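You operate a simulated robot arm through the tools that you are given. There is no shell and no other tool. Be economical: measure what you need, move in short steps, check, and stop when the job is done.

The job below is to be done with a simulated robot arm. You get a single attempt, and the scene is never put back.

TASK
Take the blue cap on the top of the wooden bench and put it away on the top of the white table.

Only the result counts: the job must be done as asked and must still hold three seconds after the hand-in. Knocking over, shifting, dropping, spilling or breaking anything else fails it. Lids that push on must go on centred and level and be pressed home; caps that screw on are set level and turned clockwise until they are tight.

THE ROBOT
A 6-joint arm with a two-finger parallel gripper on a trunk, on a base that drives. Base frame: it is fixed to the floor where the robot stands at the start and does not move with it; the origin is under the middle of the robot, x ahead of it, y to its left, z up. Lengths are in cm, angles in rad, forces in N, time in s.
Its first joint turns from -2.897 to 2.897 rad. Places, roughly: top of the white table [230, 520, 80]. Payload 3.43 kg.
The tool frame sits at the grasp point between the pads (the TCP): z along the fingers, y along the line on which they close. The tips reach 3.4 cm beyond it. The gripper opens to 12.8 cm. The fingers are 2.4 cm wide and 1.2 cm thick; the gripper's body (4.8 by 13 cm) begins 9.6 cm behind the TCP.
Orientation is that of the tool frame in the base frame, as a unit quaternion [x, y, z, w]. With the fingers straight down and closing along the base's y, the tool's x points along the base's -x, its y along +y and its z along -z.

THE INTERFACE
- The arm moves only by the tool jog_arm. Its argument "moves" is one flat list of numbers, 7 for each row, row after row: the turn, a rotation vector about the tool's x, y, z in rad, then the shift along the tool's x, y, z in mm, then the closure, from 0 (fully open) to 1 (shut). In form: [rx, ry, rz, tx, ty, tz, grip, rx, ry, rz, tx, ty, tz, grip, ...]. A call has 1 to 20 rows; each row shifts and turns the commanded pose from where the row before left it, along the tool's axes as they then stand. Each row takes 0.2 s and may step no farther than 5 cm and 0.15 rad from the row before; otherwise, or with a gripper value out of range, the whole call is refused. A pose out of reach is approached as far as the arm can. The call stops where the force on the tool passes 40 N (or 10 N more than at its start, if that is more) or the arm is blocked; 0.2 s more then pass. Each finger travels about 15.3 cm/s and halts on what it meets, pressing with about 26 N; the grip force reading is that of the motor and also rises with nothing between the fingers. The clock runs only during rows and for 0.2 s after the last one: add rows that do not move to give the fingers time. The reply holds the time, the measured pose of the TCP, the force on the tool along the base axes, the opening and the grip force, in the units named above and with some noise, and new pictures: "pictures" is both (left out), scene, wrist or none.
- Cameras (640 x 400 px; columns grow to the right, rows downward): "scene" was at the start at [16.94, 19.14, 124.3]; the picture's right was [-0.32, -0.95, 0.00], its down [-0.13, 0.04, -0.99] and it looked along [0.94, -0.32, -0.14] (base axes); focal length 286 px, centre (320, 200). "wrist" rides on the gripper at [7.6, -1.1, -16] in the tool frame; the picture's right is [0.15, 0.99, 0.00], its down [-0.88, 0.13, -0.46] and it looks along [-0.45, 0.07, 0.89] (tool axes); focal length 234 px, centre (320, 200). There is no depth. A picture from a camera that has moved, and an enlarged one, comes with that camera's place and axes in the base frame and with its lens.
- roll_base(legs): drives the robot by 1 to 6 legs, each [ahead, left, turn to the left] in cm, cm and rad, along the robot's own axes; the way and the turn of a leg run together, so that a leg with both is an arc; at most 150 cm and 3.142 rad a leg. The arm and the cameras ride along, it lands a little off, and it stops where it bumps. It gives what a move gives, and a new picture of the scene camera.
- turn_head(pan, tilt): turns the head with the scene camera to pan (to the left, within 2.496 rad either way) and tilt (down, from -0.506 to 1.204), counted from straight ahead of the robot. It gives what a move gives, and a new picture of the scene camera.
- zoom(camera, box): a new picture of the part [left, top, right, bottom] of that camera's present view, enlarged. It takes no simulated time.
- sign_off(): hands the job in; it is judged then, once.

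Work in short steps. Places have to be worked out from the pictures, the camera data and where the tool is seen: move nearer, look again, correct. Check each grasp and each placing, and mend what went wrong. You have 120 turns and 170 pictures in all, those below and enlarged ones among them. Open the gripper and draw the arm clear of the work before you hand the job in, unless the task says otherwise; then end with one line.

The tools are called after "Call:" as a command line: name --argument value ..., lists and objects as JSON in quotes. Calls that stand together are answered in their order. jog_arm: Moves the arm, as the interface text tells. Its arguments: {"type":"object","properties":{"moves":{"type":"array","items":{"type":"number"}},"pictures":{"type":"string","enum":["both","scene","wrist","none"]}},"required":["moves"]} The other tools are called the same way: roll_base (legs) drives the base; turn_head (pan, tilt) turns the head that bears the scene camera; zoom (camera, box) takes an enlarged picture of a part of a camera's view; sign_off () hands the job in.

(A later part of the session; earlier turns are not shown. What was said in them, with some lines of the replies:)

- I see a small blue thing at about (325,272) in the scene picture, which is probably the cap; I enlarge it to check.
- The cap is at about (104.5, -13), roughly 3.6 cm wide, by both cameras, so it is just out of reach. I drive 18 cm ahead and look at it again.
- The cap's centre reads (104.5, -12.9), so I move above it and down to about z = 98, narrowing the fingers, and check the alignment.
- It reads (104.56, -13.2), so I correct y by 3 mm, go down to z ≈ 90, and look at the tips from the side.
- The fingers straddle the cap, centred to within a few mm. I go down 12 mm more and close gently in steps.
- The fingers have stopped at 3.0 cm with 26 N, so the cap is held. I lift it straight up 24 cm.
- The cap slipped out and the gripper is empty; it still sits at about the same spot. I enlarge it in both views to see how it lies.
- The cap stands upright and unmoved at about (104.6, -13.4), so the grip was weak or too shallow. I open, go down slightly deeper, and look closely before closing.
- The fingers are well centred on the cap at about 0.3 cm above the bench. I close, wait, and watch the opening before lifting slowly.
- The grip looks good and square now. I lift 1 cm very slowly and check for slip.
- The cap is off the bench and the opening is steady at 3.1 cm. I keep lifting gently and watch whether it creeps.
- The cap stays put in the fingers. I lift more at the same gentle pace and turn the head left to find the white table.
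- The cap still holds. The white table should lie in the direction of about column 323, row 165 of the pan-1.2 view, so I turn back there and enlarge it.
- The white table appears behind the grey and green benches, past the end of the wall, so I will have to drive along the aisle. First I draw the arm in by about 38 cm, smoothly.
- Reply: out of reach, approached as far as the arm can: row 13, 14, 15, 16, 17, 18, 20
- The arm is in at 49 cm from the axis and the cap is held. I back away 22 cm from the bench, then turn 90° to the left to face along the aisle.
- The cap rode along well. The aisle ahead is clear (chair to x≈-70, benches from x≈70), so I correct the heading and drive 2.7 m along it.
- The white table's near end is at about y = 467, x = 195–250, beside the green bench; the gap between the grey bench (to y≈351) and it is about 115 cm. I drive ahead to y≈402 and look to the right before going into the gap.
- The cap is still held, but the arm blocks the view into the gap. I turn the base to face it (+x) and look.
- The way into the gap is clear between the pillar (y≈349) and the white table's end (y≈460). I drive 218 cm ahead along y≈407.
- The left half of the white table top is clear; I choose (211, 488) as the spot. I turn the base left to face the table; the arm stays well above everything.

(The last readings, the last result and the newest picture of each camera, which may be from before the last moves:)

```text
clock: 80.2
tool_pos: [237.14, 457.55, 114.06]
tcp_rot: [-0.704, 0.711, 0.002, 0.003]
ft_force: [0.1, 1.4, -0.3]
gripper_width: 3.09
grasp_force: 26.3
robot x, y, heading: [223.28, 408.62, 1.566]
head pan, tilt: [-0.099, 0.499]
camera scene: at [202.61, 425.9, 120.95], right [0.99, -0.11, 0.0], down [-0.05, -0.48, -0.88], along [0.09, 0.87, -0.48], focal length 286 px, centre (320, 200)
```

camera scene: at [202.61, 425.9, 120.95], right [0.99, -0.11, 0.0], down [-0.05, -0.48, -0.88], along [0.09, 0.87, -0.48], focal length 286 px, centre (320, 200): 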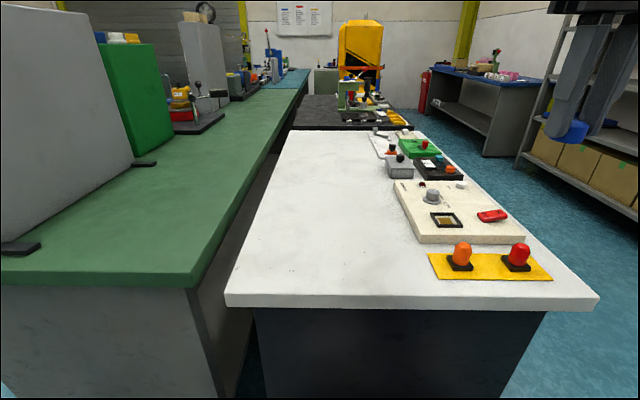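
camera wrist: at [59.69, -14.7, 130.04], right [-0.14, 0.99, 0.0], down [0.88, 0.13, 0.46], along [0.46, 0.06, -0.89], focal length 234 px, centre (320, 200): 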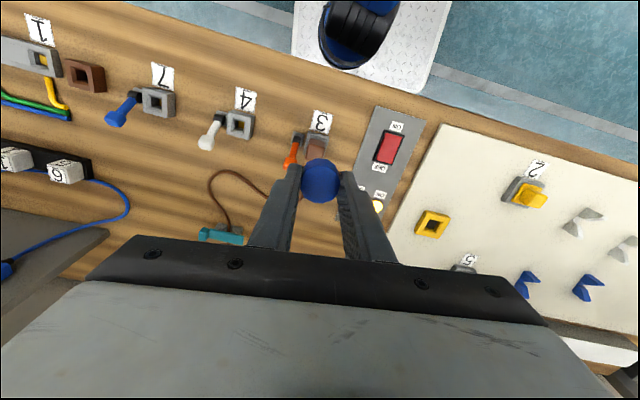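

The table's near end runs from (189, 465) to (257, 458) and the left part is free. I move the cap gently over (212, 490).

Call:
jog_arm --moves '[0, 0, 0, -4.3, 3.3, 0, 1, 0, 0, 0, -10.8, 8.3, 0, 1, 0, 0, 0, -17.3, 13.3, 0, 1, 0, 0, 0, -21.7, 16.7, 0, 1, 0, 0, 0, -21.7, 16.7, 0, 1, 0, 0, 0, -21.7, 16.7, 0, 1, 0, 0, 0, -21.7, 16.7, 0, 1, 0, 0, 0, -21.7, 16.7, 0, 1, 0, 0, 0, -21.7, 16.7, 0, 1, 0, 0, 0, -21.7, 16.7, 0, 1, 0, 0, 0, -21.7, 16.7, 0, 1, 0, 0, 0, -21.7, 16.7, 0, 1, 0, 0, 0, -21.7, 16.7, 0, 1, 0, 0, 0, -21.7, 16.7, 0, 1, 0, 0, 0, -21.7, 16.7, 0, 1, 0, 0, 0, -17.3, 13.3, 0, 1, 0, 0, 0, -10.8, 8.3, 0, 1, 0, 0, 0, -4.3, 3.3, 0, 1, 0, 0, 0, 0, 0, 0, 1]'

```text
clock: 84.2
tool_pos: [212.43, 490.31, 114.13]
tcp_rot: [-0.704, 0.711, 0.002, 0.003]
ft_force: [0.0, 0.2, 0.3]
gripper_width: 3.07
grasp_force: 25.9
robot x, y, heading: [223.57, 408.05, 1.56]
head pan, tilt: [-0.099, 0.499]
camera scene: at [202.61, 425.9, 120.95], right [0.99, -0.11, 0.0], down [-0.05, -0.48, -0.88], along [0.1, 0.87, -0.48], focal length 286 px, centre (320, 200)
camera wrist: at [213.45, 482.55, 130.05], right [-0.99, -0.14, 0.0], down [-0.12, 0.88, 0.46], along [-0.06, 0.46, -0.89], focal length 234 px, centre (320, 200)
```

scene: 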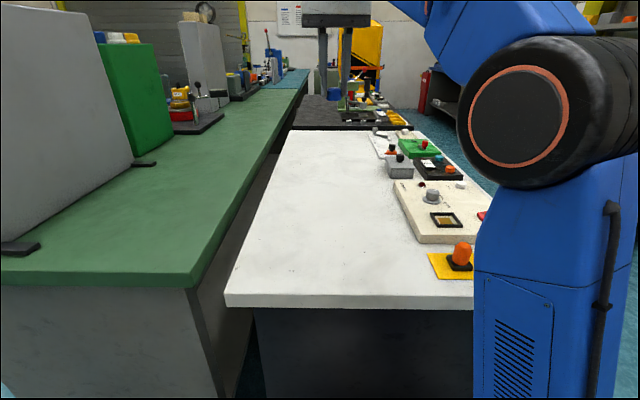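
wrist: 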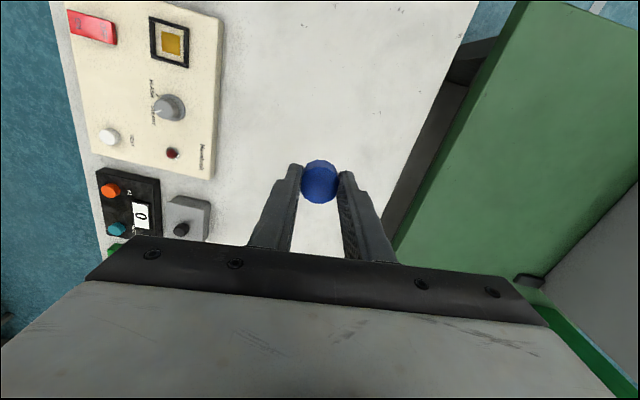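

The spot under the cap is clear. I lower it about 28 cm to just above the table top (expected contact at TCP z ≈ 83.7) and look.

Call:
jog_arm --moves '[0, 0, 0, 0, 0, 4, 1, 0, 0, 0, 0, 0, 8, 1, 0, 0, 0, 0, 0, 13, 1, 0, 0, 0, 0, 0, 17, 1, 0, 0, 0, 0, 0, 18, 1, 0, 0, 0, 0, 0, 18, 1, 0, 0, 0, 0, 0, 18, 1, 0, 0, 0, 0, 0, 18, 1, 0, 0, 0, 0, 0, 18, 1, 0, 0, 0, 0, 0, 18, 1, 0, 0, 0, 0, 0, 18, 1, 0, 0, 0, 0, 0, 18, 1, 0, 0, 0, 0, 0, 18, 1, 0, 0, 0, 0, 0, 18, 1, 0, 0, 0, 0, 0, 18, 1, 0, 0, 0, 0, 0, 15, 1, 0, 0, 0, 0, 0, 11, 1, 0, 0, 0, 0, 0, 7, 1, 0, 0, 0, 0, 0, 3, 1, 0, 0, 0, 0, 0, 0, 1]'

Call:
zoom --camera "scene" --box '[290, 140, 418, 220]'

```text
clock: 88.4
tool_pos: [212.49, 490.65, 86.55]
tcp_rot: [-0.704, 0.71, 0.003, 0.003]
ft_force: [-0.1, 0.3, -1.0]
gripper_width: 3.07
grasp_force: 25.4
robot x, y, heading: [223.81, 408.72, 1.565]
head pan, tilt: [-0.099, 0.499]
camera scene: at [202.61, 425.91, 120.95], right [0.99, -0.11, 0.0], down [-0.05, -0.48, -0.88], along [0.1, 0.87, -0.48], focal length 286 px, centre (320, 200)
camera wrist: at [213.51, 482.8, 102.64], right [-0.99, -0.14, 0.0], down [-0.12, 0.88, 0.46], along [-0.06, 0.46, -0.89], focal length 234 px, centre (320, 200)
```

scene: 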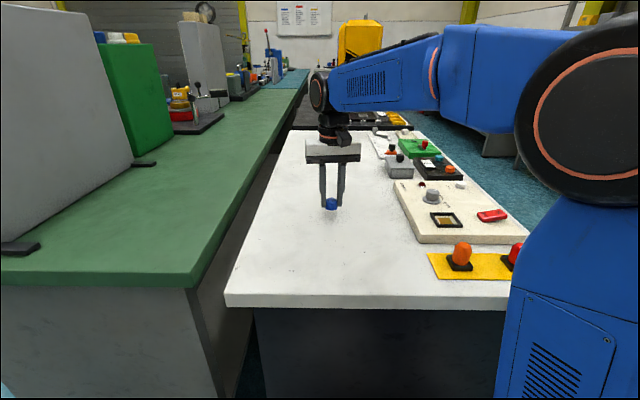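
wrist: 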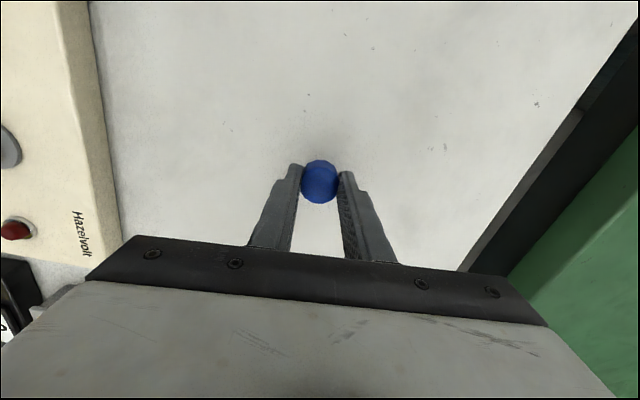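

```text
5.00 times, centred on (354, 180) of scene
camera zoom: at [202.61, 425.91, 120.95], right [0.99, -0.11, 0.0], down [-0.05, -0.48, -0.88], along [0.1, 0.87, -0.48], focal length 1430 px, centre (150, 300)
```

zoom: 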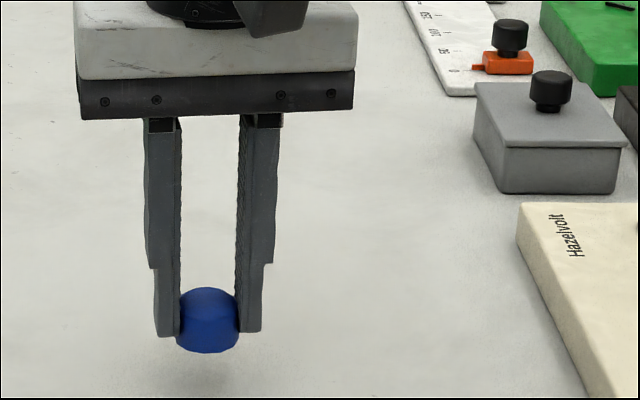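

The cap hangs a couple of cm above the table. I lower it in 2 mm rows to z ≈ 84.5 and check.

Call:
jog_arm --moves '[0, 0, 0, 0, 0, 2, 1, 0, 0, 0, 0, 0, 2, 1, 0, 0, 0, 0, 0, 2, 1, 0, 0, 0, 0, 0, 2, 1, 0, 0, 0, 0, 0, 2, 1, 0, 0, 0, 0, 0, 2, 1, 0, 0, 0, 0, 0, 2, 1, 0, 0, 0, 0, 0, 2, 1, 0, 0, 0, 0, 0, 2, 1, 0, 0, 0, 0, 0, 2, 1]' --pictures "none"

Call:
zoom --camera "scene" --box '[300, 180, 364, 220]'

```text
clock: 90.6
tool_pos: [212.4, 490.36, 84.63]
tcp_rot: [-0.704, 0.71, 0.002, 0.003]
ft_force: [0.4, 0.0, -0.3]
gripper_width: 3.07
grasp_force: 25.7
robot x, y, heading: [223.64, 408.33, 1.56]
head pan, tilt: [-0.099, 0.499]
```

```text
10.00 times, centred on (332, 200) of scene
camera zoom: at [202.61, 425.91, 120.95], right [0.99, -0.11, 0.0], down [-0.05, -0.48, -0.88], along [0.1, 0.87, -0.48], focal length 2859 px, centre (200, 200)
```

zoom: 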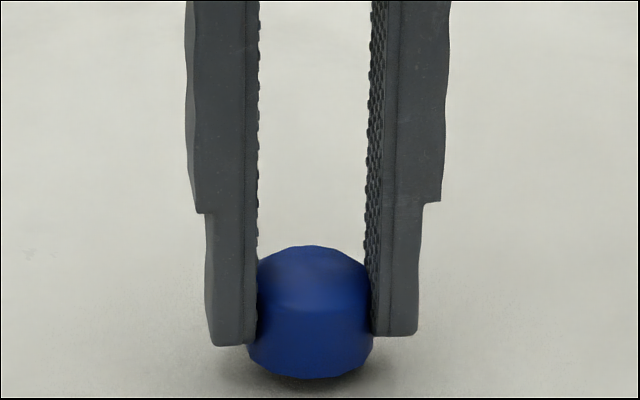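

Still a little above the surface with no contact force. I go on in 1 mm rows.

Call:
jog_arm --moves '[0, 0, 0, 0, 0, 1, 1, 0, 0, 0, 0, 0, 1, 1, 0, 0, 0, 0, 0, 1, 1, 0, 0, 0, 0, 0, 1, 1, 0, 0, 0, 0, 0, 1, 1, 0, 0, 0, 0, 0, 1, 1, 0, 0, 0, 0, 0, 1, 1]' --pictures "none"

Call:
zoom --camera "scene" --box '[300, 180, 364, 220]'

```text
clock: 92.2
tool_pos: [212.59, 490.48, 84.01]
tcp_rot: [-0.704, 0.71, 0.001, 0.003]
ft_force: [-0.7, 0.4, -0.5]
gripper_width: 3.09
grasp_force: 25.7
robot x, y, heading: [223.29, 408.68, 1.563]
head pan, tilt: [-0.099, 0.499]
```

```text
10.00 times, centred on (332, 200) of scene
camera zoom: at [202.61, 425.91, 120.95], right [0.99, -0.11, 0.0], down [-0.05, -0.48, -0.88], along [0.1, 0.87, -0.48], focal length 2859 px, centre (200, 200)
```

zoom: 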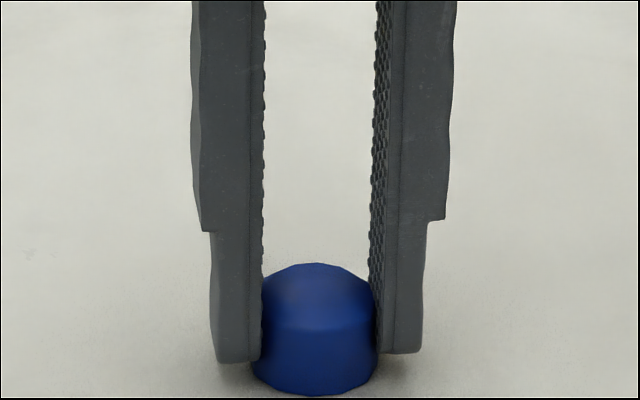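

Very nearly down. Another few 1 mm rows until I see an upward force.

Call:
jog_arm --moves '[0, 0, 0, 0, 0, 1, 1, 0, 0, 0, 0, 0, 1, 1, 0, 0, 0, 0, 0, 1, 1, 0, 0, 0, 0, 0, 0, 1]' --pictures "none"

Call:
zoom --camera "scene" --box '[300, 185, 364, 225]'

```text
clock: 93.2
tool_pos: [212.64, 490.35, 83.76]
tcp_rot: [-0.704, 0.71, 0.002, 0.004]
ft_force: [0.0, 3.8, 26.6]
gripper_width: 3.1
grasp_force: 25.9
robot x, y, heading: [223.29, 409.0, 1.557]
head pan, tilt: [-0.099, 0.499]
```

```text
10.00 times, centred on (332, 205) of scene
camera zoom: at [202.63, 425.84, 120.97], right [0.99, -0.11, 0.0], down [-0.05, -0.48, -0.88], along [0.1, 0.87, -0.48], focal length 2859 px, centre (200, 150)
```

zoom: 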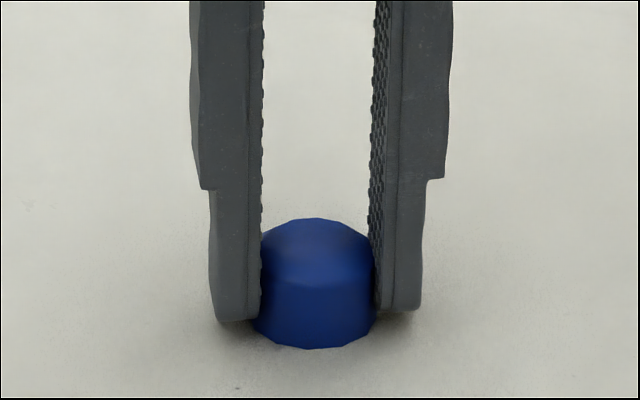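

Contact with the table: 26.6 N upward. I ease up 1.5 mm to relieve the pressure and open the fingers gradually to about 7 cm.

Call:
jog_arm --moves '[0, 0, 0, 0, 0, -1.5, 1, 0, 0, 0, 0, 0, 0, 1, 0, 0, 0, 0, 0, 0, 0.72, 0, 0, 0, 0, 0, 0, 0.65, 0, 0, 0, 0, 0, 0, 0.55, 0, 0, 0, 0, 0, 0, 0.45, 0, 0, 0, 0, 0, 0, 0.45]' --pictures "wrist"

Call:
zoom --camera "scene" --box '[300, 185, 364, 225]'

```text
clock: 94.8
tool_pos: [212.56, 490.58, 83.86]
tcp_rot: [-0.704, 0.71, 0.002, 0.003]
ft_force: [0.4, -0.4, 0.0]
gripper_width: 7.05
grasp_force: 0.1
robot x, y, heading: [223.52, 408.66, 1.568]
head pan, tilt: [-0.099, 0.499]
camera wrist: at [213.56, 482.76, 99.77], right [-0.99, -0.14, 0.0], down [-0.12, 0.88, 0.46], along [-0.06, 0.46, -0.89], focal length 234 px, centre (320, 200)
```

wrist: 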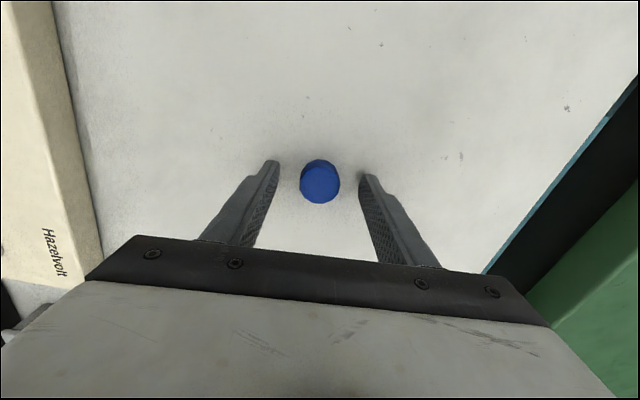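

```text
10.00 times, centred on (332, 205) of scene
camera zoom: at [202.61, 425.91, 120.95], right [0.99, -0.11, 0.0], down [-0.05, -0.48, -0.88], along [0.1, 0.87, -0.48], focal length 2859 px, centre (200, 150)
```

zoom: 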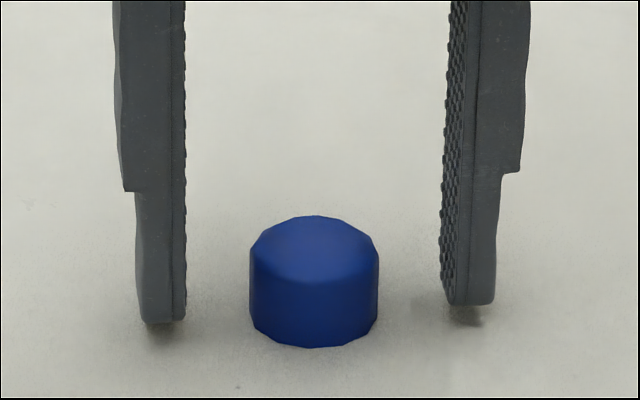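

The cap stands upright and free on the white table. I draw the arm straight up and clear, then check.

Call:
jog_arm --moves '[0, 0, 0, 0, 0, -15, 0.45, 0, 0, 0, 0, 0, -30, 0.45, 0, 0, 0, 0, 0, -40, 0.45, 0, 0, 0, 0, 0, -50, 0.45, 0, 0, 0, 0, 0, -50, 0.3, 0, 0, 0, 0, 0, -50, 0.2, 0, 0, 0, 0, 0, -50, 0, 0, 0, 0, 0, 0, -20, 0, 0, 0, 0, 0, 0, 0, 0, 0, 0, 0, 0, 0, 0, 0]'

```text
clock: 97.0
tool_pos: [212.56, 490.51, 114.09]
tcp_rot: [-0.704, 0.71, 0.001, 0.003]
ft_force: [0.0, 0.4, -0.2]
gripper_width: 12.81
grasp_force: 0.0
robot x, y, heading: [223.39, 408.22, 1.563]
head pan, tilt: [-0.099, 0.499]
camera scene: at [202.61, 425.9, 120.95], right [0.99, -0.11, 0.0], down [-0.05, -0.48, -0.88], along [0.1, 0.87, -0.48], focal length 286 px, centre (320, 200)
camera wrist: at [213.62, 482.77, 130.05], right [-0.99, -0.14, 0.0], down [-0.12, 0.88, 0.46], along [-0.06, 0.46, -0.89], focal length 234 px, centre (320, 200)
```

scene: 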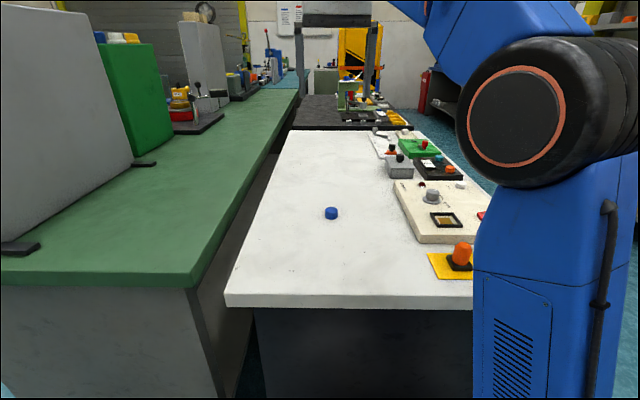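
wrist: 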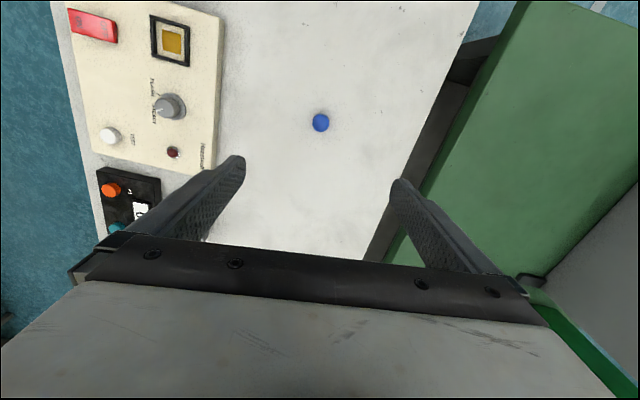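

The cap rests alone on the white table, the gripper is open and 30 cm above it, and nothing else has moved. I hand the job in.

Call:
sign_off

```text
The job is handed in.
```

The blue cap is standing upright on the clear left part of the white table. The gripper is open and clear of it, and the job is handed in.
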